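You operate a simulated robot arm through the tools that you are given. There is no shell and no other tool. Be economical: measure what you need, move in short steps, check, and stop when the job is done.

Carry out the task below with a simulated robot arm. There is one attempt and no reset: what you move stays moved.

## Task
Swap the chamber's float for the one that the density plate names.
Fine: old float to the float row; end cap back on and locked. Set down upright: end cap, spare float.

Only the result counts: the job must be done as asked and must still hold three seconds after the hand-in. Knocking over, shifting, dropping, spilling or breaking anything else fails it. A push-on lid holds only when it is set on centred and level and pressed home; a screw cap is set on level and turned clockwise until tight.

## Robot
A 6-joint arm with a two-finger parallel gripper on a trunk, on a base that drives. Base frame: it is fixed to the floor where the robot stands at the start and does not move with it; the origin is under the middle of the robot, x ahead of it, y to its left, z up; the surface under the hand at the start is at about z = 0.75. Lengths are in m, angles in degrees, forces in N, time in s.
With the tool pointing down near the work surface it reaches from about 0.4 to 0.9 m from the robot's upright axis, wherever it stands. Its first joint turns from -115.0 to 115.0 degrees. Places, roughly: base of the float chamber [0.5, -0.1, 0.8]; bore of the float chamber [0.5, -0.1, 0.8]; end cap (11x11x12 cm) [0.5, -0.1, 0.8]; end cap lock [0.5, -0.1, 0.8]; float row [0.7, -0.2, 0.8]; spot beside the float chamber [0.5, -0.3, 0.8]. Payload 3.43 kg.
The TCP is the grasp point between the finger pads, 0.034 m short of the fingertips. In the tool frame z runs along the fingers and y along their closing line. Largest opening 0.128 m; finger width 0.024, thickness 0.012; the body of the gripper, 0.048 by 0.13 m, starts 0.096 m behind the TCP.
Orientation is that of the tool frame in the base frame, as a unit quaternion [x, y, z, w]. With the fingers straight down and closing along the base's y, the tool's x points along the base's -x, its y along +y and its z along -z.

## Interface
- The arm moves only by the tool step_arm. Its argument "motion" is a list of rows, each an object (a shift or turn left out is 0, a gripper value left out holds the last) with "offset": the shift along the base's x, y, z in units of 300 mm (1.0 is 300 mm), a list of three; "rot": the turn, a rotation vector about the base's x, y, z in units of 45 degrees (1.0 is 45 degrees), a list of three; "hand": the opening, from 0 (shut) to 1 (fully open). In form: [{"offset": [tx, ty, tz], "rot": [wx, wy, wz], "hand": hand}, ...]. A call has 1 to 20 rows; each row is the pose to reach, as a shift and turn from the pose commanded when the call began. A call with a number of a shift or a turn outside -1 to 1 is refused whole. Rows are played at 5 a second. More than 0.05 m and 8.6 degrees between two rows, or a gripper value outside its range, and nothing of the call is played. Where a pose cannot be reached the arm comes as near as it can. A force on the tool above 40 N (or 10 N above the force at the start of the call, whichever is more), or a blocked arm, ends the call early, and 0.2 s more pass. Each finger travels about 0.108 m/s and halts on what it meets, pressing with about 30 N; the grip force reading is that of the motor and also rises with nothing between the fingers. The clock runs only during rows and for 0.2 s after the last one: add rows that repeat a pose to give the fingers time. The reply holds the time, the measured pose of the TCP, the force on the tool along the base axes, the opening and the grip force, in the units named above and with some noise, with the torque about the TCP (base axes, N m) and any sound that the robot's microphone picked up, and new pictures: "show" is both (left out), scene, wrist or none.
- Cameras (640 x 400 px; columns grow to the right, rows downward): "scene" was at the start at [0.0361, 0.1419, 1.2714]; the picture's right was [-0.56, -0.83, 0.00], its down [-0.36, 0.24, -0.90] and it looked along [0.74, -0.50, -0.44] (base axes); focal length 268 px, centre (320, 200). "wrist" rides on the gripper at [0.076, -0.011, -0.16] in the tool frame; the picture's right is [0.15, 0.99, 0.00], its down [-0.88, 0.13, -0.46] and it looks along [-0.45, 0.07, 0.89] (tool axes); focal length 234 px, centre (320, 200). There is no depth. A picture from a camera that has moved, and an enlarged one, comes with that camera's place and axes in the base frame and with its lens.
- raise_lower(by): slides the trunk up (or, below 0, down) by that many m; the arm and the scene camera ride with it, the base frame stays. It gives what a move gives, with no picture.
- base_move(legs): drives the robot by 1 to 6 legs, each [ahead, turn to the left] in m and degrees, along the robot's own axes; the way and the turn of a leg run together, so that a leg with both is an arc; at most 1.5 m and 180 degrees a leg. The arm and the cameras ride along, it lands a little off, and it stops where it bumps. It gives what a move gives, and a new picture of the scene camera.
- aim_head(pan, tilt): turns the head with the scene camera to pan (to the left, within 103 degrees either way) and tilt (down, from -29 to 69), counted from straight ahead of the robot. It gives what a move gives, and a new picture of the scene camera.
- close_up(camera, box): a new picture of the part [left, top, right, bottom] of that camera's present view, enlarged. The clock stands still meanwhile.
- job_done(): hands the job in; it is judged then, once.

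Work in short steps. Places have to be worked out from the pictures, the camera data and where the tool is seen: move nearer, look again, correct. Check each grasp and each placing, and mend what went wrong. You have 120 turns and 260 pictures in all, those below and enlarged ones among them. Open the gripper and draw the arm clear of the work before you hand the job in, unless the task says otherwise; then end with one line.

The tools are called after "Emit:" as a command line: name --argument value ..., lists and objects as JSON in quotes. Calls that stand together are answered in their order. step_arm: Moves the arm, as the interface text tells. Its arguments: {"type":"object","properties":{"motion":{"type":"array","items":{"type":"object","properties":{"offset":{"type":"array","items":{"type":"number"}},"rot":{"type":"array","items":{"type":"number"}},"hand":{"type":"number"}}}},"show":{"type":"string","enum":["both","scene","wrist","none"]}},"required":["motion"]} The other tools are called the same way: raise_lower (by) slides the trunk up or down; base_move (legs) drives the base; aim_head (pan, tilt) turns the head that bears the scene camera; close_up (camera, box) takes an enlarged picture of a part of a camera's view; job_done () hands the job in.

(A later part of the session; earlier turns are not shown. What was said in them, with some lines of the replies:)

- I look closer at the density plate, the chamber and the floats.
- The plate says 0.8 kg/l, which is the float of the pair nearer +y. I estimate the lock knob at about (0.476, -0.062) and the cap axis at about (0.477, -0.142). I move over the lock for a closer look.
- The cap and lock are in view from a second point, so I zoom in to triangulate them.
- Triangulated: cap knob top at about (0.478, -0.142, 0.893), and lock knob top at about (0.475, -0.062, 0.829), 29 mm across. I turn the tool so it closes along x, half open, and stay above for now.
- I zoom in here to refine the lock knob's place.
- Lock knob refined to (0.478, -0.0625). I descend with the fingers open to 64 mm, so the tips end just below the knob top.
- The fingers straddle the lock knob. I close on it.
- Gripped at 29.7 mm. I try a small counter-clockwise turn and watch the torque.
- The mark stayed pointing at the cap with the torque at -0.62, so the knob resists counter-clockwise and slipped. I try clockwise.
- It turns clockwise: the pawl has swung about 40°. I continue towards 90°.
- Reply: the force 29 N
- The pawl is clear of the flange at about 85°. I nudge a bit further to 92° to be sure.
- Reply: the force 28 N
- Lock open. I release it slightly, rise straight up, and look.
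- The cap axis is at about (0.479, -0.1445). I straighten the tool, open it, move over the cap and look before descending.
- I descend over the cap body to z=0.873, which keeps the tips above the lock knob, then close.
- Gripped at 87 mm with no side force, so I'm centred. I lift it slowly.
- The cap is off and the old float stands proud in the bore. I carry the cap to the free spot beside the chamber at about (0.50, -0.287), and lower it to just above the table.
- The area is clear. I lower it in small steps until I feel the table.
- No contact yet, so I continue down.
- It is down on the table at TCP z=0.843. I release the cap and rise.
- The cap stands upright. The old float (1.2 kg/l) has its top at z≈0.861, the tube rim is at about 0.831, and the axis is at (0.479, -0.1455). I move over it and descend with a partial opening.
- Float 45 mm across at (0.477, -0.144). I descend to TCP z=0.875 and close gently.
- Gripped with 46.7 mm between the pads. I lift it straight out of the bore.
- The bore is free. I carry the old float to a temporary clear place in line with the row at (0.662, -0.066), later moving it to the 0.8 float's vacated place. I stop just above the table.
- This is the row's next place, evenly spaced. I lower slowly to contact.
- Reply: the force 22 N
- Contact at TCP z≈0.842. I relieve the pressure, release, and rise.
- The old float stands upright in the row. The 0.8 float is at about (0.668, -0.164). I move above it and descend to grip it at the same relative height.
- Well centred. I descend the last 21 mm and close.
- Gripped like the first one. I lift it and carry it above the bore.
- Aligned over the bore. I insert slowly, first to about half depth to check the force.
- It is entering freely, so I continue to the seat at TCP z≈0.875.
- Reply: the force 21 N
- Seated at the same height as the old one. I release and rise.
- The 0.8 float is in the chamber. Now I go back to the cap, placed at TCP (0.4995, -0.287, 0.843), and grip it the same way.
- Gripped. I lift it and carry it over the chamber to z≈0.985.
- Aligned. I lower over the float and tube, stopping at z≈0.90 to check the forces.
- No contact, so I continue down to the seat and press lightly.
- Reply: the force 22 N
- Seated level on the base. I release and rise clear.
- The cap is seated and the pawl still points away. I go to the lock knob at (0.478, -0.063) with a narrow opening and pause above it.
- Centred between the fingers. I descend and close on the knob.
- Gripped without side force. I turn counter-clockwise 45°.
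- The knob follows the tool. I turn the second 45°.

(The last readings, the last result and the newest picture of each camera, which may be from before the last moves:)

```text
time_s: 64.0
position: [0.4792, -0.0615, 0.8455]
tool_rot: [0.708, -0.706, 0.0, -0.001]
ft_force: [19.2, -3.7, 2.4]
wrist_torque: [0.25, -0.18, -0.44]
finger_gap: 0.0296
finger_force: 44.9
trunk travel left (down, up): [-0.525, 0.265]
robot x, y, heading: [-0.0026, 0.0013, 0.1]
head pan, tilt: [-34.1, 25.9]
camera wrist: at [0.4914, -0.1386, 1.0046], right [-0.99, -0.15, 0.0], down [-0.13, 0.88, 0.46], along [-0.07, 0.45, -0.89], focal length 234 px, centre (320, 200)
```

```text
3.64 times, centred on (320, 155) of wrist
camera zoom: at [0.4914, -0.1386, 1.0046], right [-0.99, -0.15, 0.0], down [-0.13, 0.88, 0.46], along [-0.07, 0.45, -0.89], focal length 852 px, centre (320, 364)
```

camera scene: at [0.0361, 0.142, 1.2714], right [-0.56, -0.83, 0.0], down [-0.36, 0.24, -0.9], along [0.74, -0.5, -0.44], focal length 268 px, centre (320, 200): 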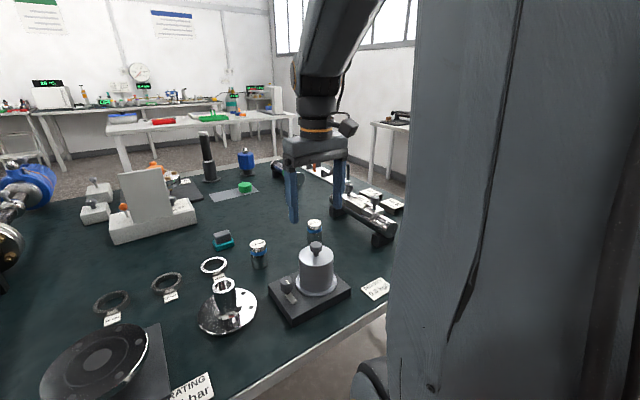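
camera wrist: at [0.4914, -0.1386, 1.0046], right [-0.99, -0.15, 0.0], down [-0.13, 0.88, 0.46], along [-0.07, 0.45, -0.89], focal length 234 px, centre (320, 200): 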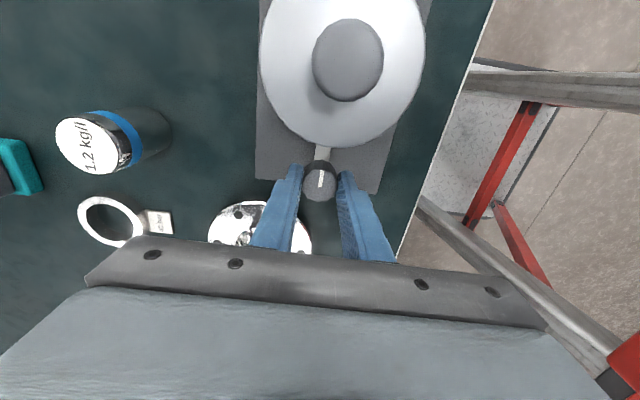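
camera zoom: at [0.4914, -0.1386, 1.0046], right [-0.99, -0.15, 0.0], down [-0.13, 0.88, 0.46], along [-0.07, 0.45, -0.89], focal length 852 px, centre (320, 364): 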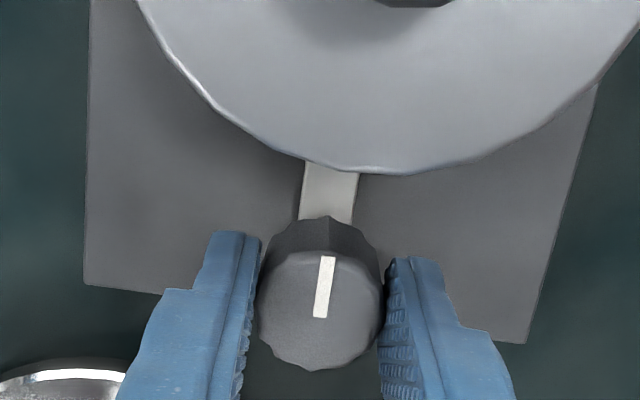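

Torque is rising at the stop. I nudge another 8° so it is fully home, then ease the turn back to neutral before releasing.

Emit:
step_arm --motion '[{"offset": [-0.003, 0, 0], "rot": [0, 0, 0.1]}, {"offset": [-0.003, 0, 0], "rot": [0, 0, 0.18]}, {"offset": [-0.003, 0, 0], "rot": [0, 0, 0.18]}, {"offset": [-0.003, 0, 0], "rot": [0, 0, 0.18], "hand": 0.45}, {"offset": [-0.003, 0, 0], "rot": [0, 0, 0.18], "hand": 0.45}, {"offset": [-0.003, 0, 0.06], "rot": [0, 0, 0.18]}, {"offset": [-0.003, 0, 0.18], "rot": [0, 0, 0.18]}, {"offset": [-0.003, 0, 0.32], "rot": [0, 0, 0.18]}, {"offset": [-0.003, 0, 0.46], "rot": [0, 0, 0.18]}, {"offset": [-0.003, 0, 0.6], "rot": [0, 0, 0.18]}, {"offset": [-0.003, 0, 0.6], "rot": [0, 0, 0.18]}]'

Emit:
close_up --camera "wrist" --box '[270, 60, 390, 160]'

Emit:
close_up --camera "scene" --box '[240, 210, 360, 330]'

```text
time_s: 66.4
position: [0.4802, -0.0634, 1.0236]
tool_rot: [0.755, -0.656, -0.001, -0.001]
ft_force: [0.9, -0.1, 0.1]
wrist_torque: [-0.01, 0.02, 0.02]
finger_gap: 0.0576
finger_force: 0.0
trunk travel left (down, up): [-0.525, 0.265]
robot x, y, heading: [-0.0033, 0.0009, -0.1]
head pan, tilt: [-34.1, 25.9]
camera scene: at [0.0361, 0.1419, 1.2714], right [-0.56, -0.83, 0.0], down [-0.36, 0.24, -0.9], along [0.74, -0.5, -0.44], focal length 268 px, centre (320, 200)
camera wrist: at [0.5021, -0.1365, 1.1836], right [-0.96, -0.28, 0.0], down [-0.25, 0.85, 0.46], along [-0.13, 0.44, -0.89], focal length 234 px, centre (320, 200)
```

scene: 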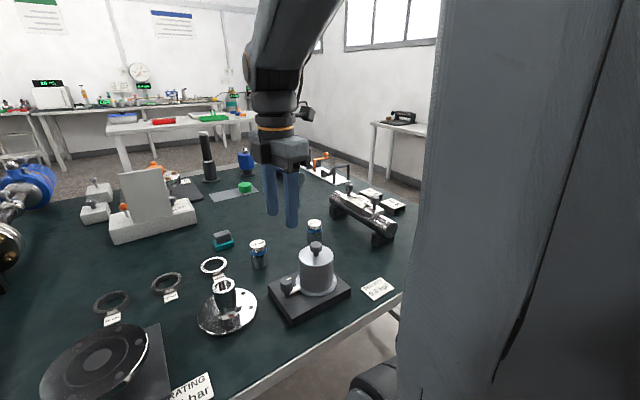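
wrist: 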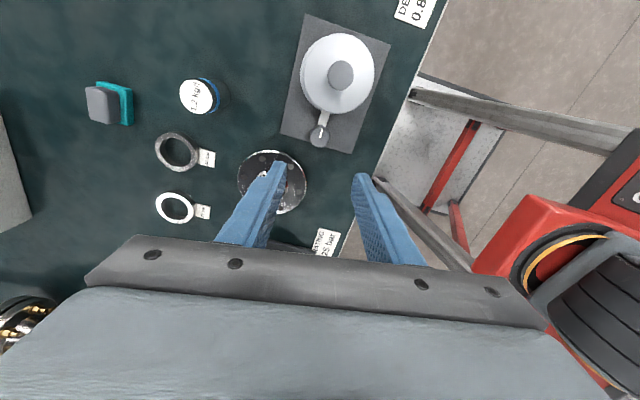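

```text
4.00 times, centred on (330, 110) of wrist
camera zoom: at [0.5021, -0.1365, 1.1836], right [-0.96, -0.28, 0.0], down [-0.25, 0.85, 0.46], along [-0.13, 0.44, -0.89], focal length 937 px, centre (280, 560)
```

zoom: 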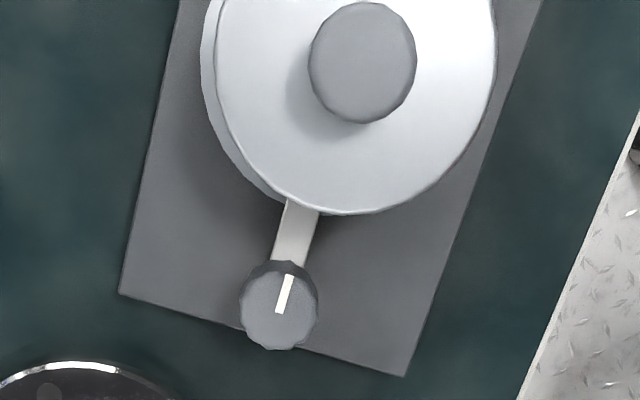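

```text
3.33 times, centred on (300, 270) of scene
camera zoom: at [0.0361, 0.1419, 1.2714], right [-0.56, -0.83, 0.0], down [-0.36, 0.24, -0.9], along [0.74, -0.5, -0.44], focal length 893 px, centre (387, -33)
```

zoom: 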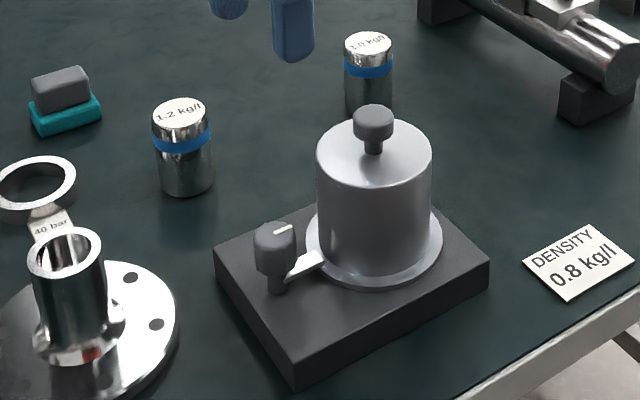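

The cap is locked exactly as at the start. To be safely inside the row I now move the 1.2 float to the vacated 0.8 place at (0.668, -0.164). First I go above it.

Emit:
step_arm --motion '[{"offset": [0.12, 0, 0], "rot": [0, 0, -0.09], "hand": 0.58}, {"offset": [0.25, -0.003, 0], "rot": [0, 0, -0.18]}, {"offset": [0.38, -0.006, 0], "rot": [0, 0, -0.18]}, {"offset": [0.5, -0.009, 0], "rot": [0, 0, -0.18]}, {"offset": [0.608, -0.009, 0], "rot": [0, 0, -0.18]}, {"offset": [0.608, -0.009, -0.15], "rot": [0, 0, -0.18]}, {"offset": [0.608, -0.009, -0.3], "rot": [0, 0, -0.18]}, {"offset": [0.608, -0.009, -0.412], "rot": [0, 0, -0.18]}, {"offset": [0.608, -0.009, -0.412], "rot": [0, 0, -0.18]}]'

```text
time_s: 68.4
position: [0.6583, -0.0667, 0.9019]
tool_rot: [-0.707, 0.707, 0.001, 0.002]
ft_force: [-0.4, 0.0, -0.2]
wrist_torque: [-0.02, -0.05, -0.02]
finger_gap: 0.0744
finger_force: 0.1
trunk travel left (down, up): [-0.525, 0.265]
robot x, y, heading: [-0.0019, -0.0024, -0.0]
head pan, tilt: [-34.1, 25.9]
camera scene: at [0.0361, 0.1419, 1.2714], right [-0.56, -0.83, 0.0], down [-0.36, 0.24, -0.9], along [0.74, -0.5, -0.44], focal length 268 px, centre (320, 200)
camera wrist: at [0.6704, -0.1419, 1.0598], right [-0.99, -0.15, 0.0], down [-0.13, 0.88, 0.46], along [-0.07, 0.45, -0.89], focal length 234 px, centre (320, 200)
```

scene: 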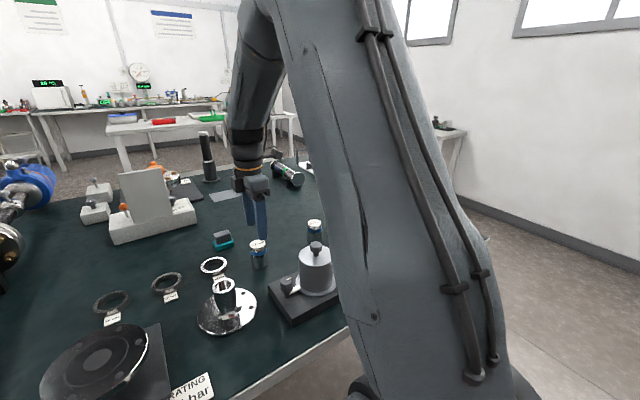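
wrist: 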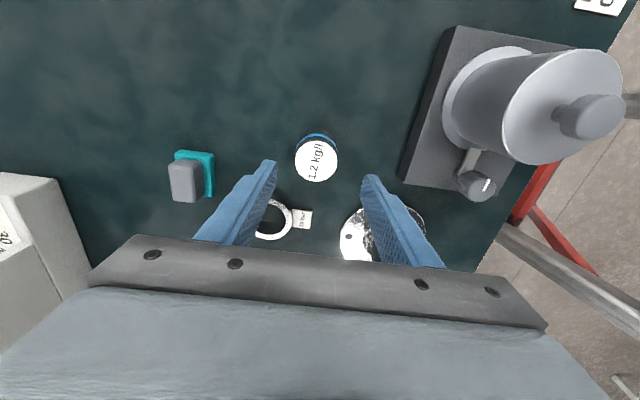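

The float is at (0.6627, -0.067). I correct x by 4 mm, descend to z=0.8425 and close.

Emit:
step_arm --motion '[{"offset": [0.012, 0, -0.08]}, {"offset": [0.012, 0, -0.15]}, {"offset": [0.012, 0, -0.197]}, {"offset": [0.012, 0, -0.197], "hand": 0.45}, {"offset": [0.012, 0, -0.197], "hand": 0.25}, {"offset": [0.012, 0, -0.197], "hand": 0.25}, {"offset": [0.012, 0, -0.197], "hand": 0.25}]' --show "wrist"

```text
time_s: 70.0
position: [0.6626, -0.0657, 0.8422]
tool_rot: [-0.707, 0.707, 0.001, 0.0]
ft_force: [0.6, 0.2, -0.8]
wrist_torque: [0.03, -0.03, -0.02]
finger_gap: 0.0463
finger_force: 29.5
trunk travel left (down, up): [-0.525, 0.265]
robot x, y, heading: [-0.0003, 0.0009, 0.0]
head pan, tilt: [-34.1, 25.9]
camera wrist: at [0.6746, -0.1417, 1.0019], right [-0.99, -0.15, 0.0], down [-0.13, 0.88, 0.46], along [-0.07, 0.45, -0.89], focal length 234 px, centre (320, 200)
```

wrist: 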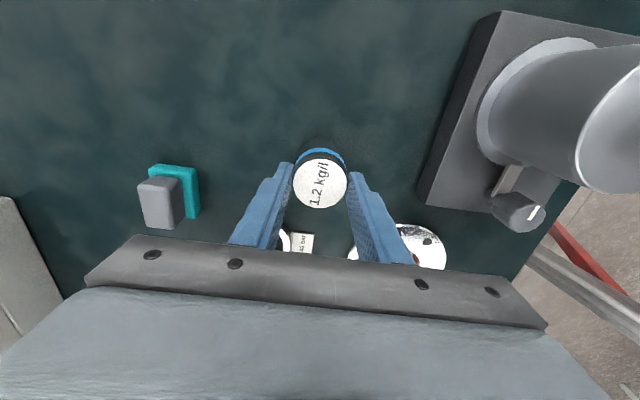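

Gripped. I lift 40 mm, shift to the vacated place, and lower slowly to contact.

Emit:
step_arm --motion '[{"offset": [0, 0, 0.05]}, {"offset": [0, 0, 0.133]}, {"offset": [0.006, -0.11, 0.133]}, {"offset": [0.012, -0.22, 0.133]}, {"offset": [0.02, -0.327, 0.133]}, {"offset": [0.02, -0.327, 0.08]}, {"offset": [0.02, -0.327, 0.04]}, {"offset": [0.02, -0.327, 0.02]}, {"offset": [0.02, -0.327, 0.01]}, {"offset": [0.02, -0.327, 0.0]}, {"offset": [0.02, -0.327, -0.006]}]'

```text
time_s: 72.4
position: [0.6708, -0.1638, 0.8432]
tool_rot: [0.708, -0.707, 0.002, -0.002]
ft_force: [-4.4, 0.1, 17.2]
wrist_torque: [0.09, 0.45, 0.02]
finger_gap: 0.0467
finger_force: 30.1
trunk travel left (down, up): [-0.525, 0.265]
robot x, y, heading: [-0.0009, -0.0009, 0.2]
head pan, tilt: [-34.1, 25.9]
camera scene: at [0.0353, 0.142, 1.2716], right [-0.56, -0.83, 0.0], down [-0.36, 0.24, -0.9], along [0.74, -0.51, -0.44], focal length 268 px, centre (320, 200)
camera wrist: at [0.6816, -0.2396, 1.0018], right [-0.99, -0.15, 0.0], down [-0.13, 0.88, 0.46], along [-0.06, 0.45, -0.89], focal length 234 px, centre (320, 200)
```

scene: 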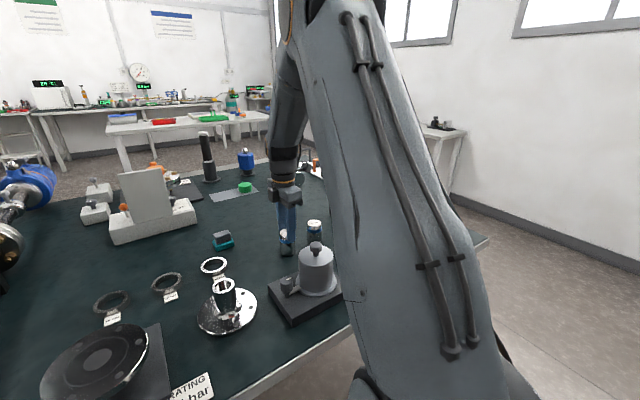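
wrist: 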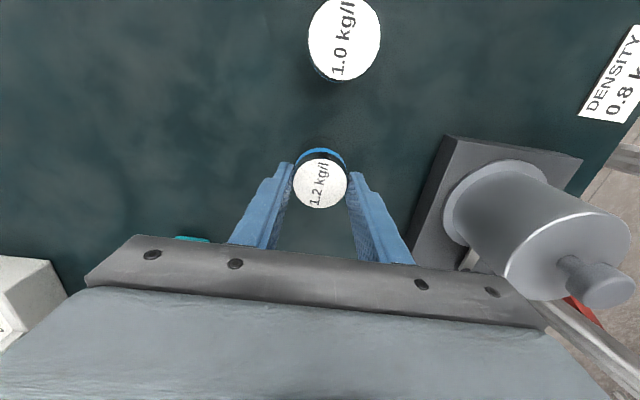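

It is on the table. I relieve the pressure, release, and rise well clear.

Emit:
step_arm --motion '[{"offset": [0, 0, 0.007]}, {"offset": [0, 0, 0.007], "hand": 0.45}, {"offset": [0, 0, 0.007], "hand": 0.55}, {"offset": [0, 0, 0.007], "hand": 0.55}, {"offset": [0, 0, 0.1]}, {"offset": [0, 0, 0.22]}, {"offset": [0, 0, 0.36]}, {"offset": [0, 0, 0.5]}, {"offset": [0, 0, 0.65]}, {"offset": [0, 0, 0.8]}, {"offset": [0, 0, 0.8]}]'

Emit:
close_up --camera "scene" --box '[220, 200, 400, 330]'

```text
time_s: 74.8
position: [0.6699, -0.1636, 1.0811]
tool_rot: [-0.707, 0.707, 0.0, 0.0]
ft_force: [-0.3, -0.5, -0.2]
wrist_torque: [-0.02, -0.01, 0.02]
finger_gap: 0.0704
finger_force: 0.0
trunk travel left (down, up): [-0.525, 0.265]
robot x, y, heading: [-0.0011, 0.0043, -0.2]
head pan, tilt: [-34.1, 25.9]
camera scene: at [0.0361, 0.1419, 1.2714], right [-0.56, -0.83, 0.0], down [-0.36, 0.24, -0.9], along [0.74, -0.5, -0.44], focal length 268 px, centre (320, 200)
camera wrist: at [0.682, -0.2402, 1.2405], right [-0.99, -0.15, 0.0], down [-0.13, 0.88, 0.46], along [-0.07, 0.45, -0.89], focal length 234 px, centre (320, 200)
```

scene: 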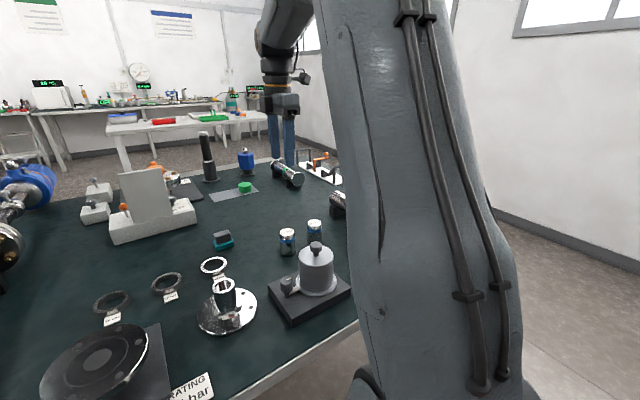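
wrist: 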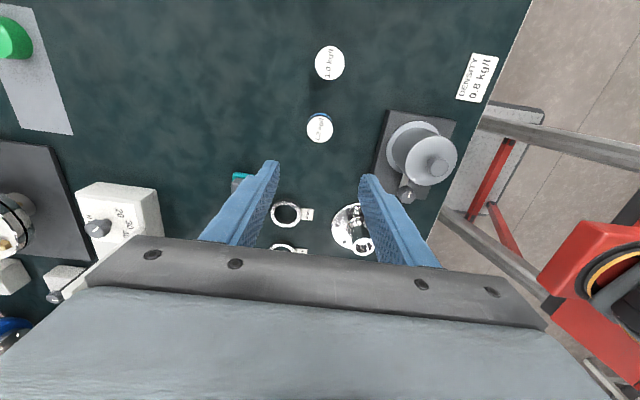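

```text
3.08 times, centred on (310, 265) of scene
camera zoom: at [0.0361, 0.1419, 1.2714], right [-0.56, -0.83, 0.0], down [-0.36, 0.24, -0.9], along [0.74, -0.5, -0.44], focal length 824 px, centre (351, 0)
```

zoom: 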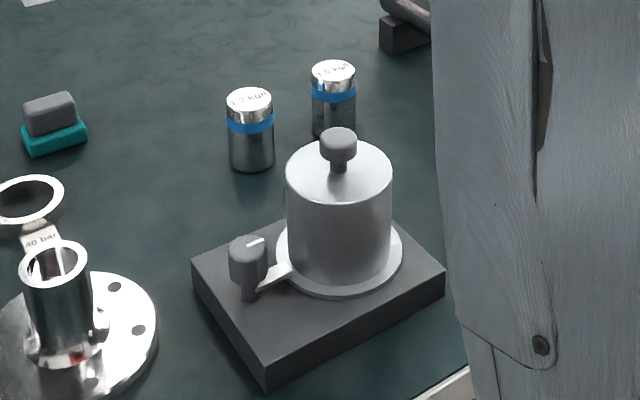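

Everything stands as wanted: the 0.8 kg/l float is in the chamber, the cap is on and locked, and the old float is upright in the row. The arm is clear, so I hand in.

Emit:
job_done

```text
The job is handed in.
```

The 0.8 kg/l float named on the plate is now in the chamber, the end cap is back on and locked, and the old 1.2 kg/l float stands upright in the float row; the job is handed in, but I have no verdict back.
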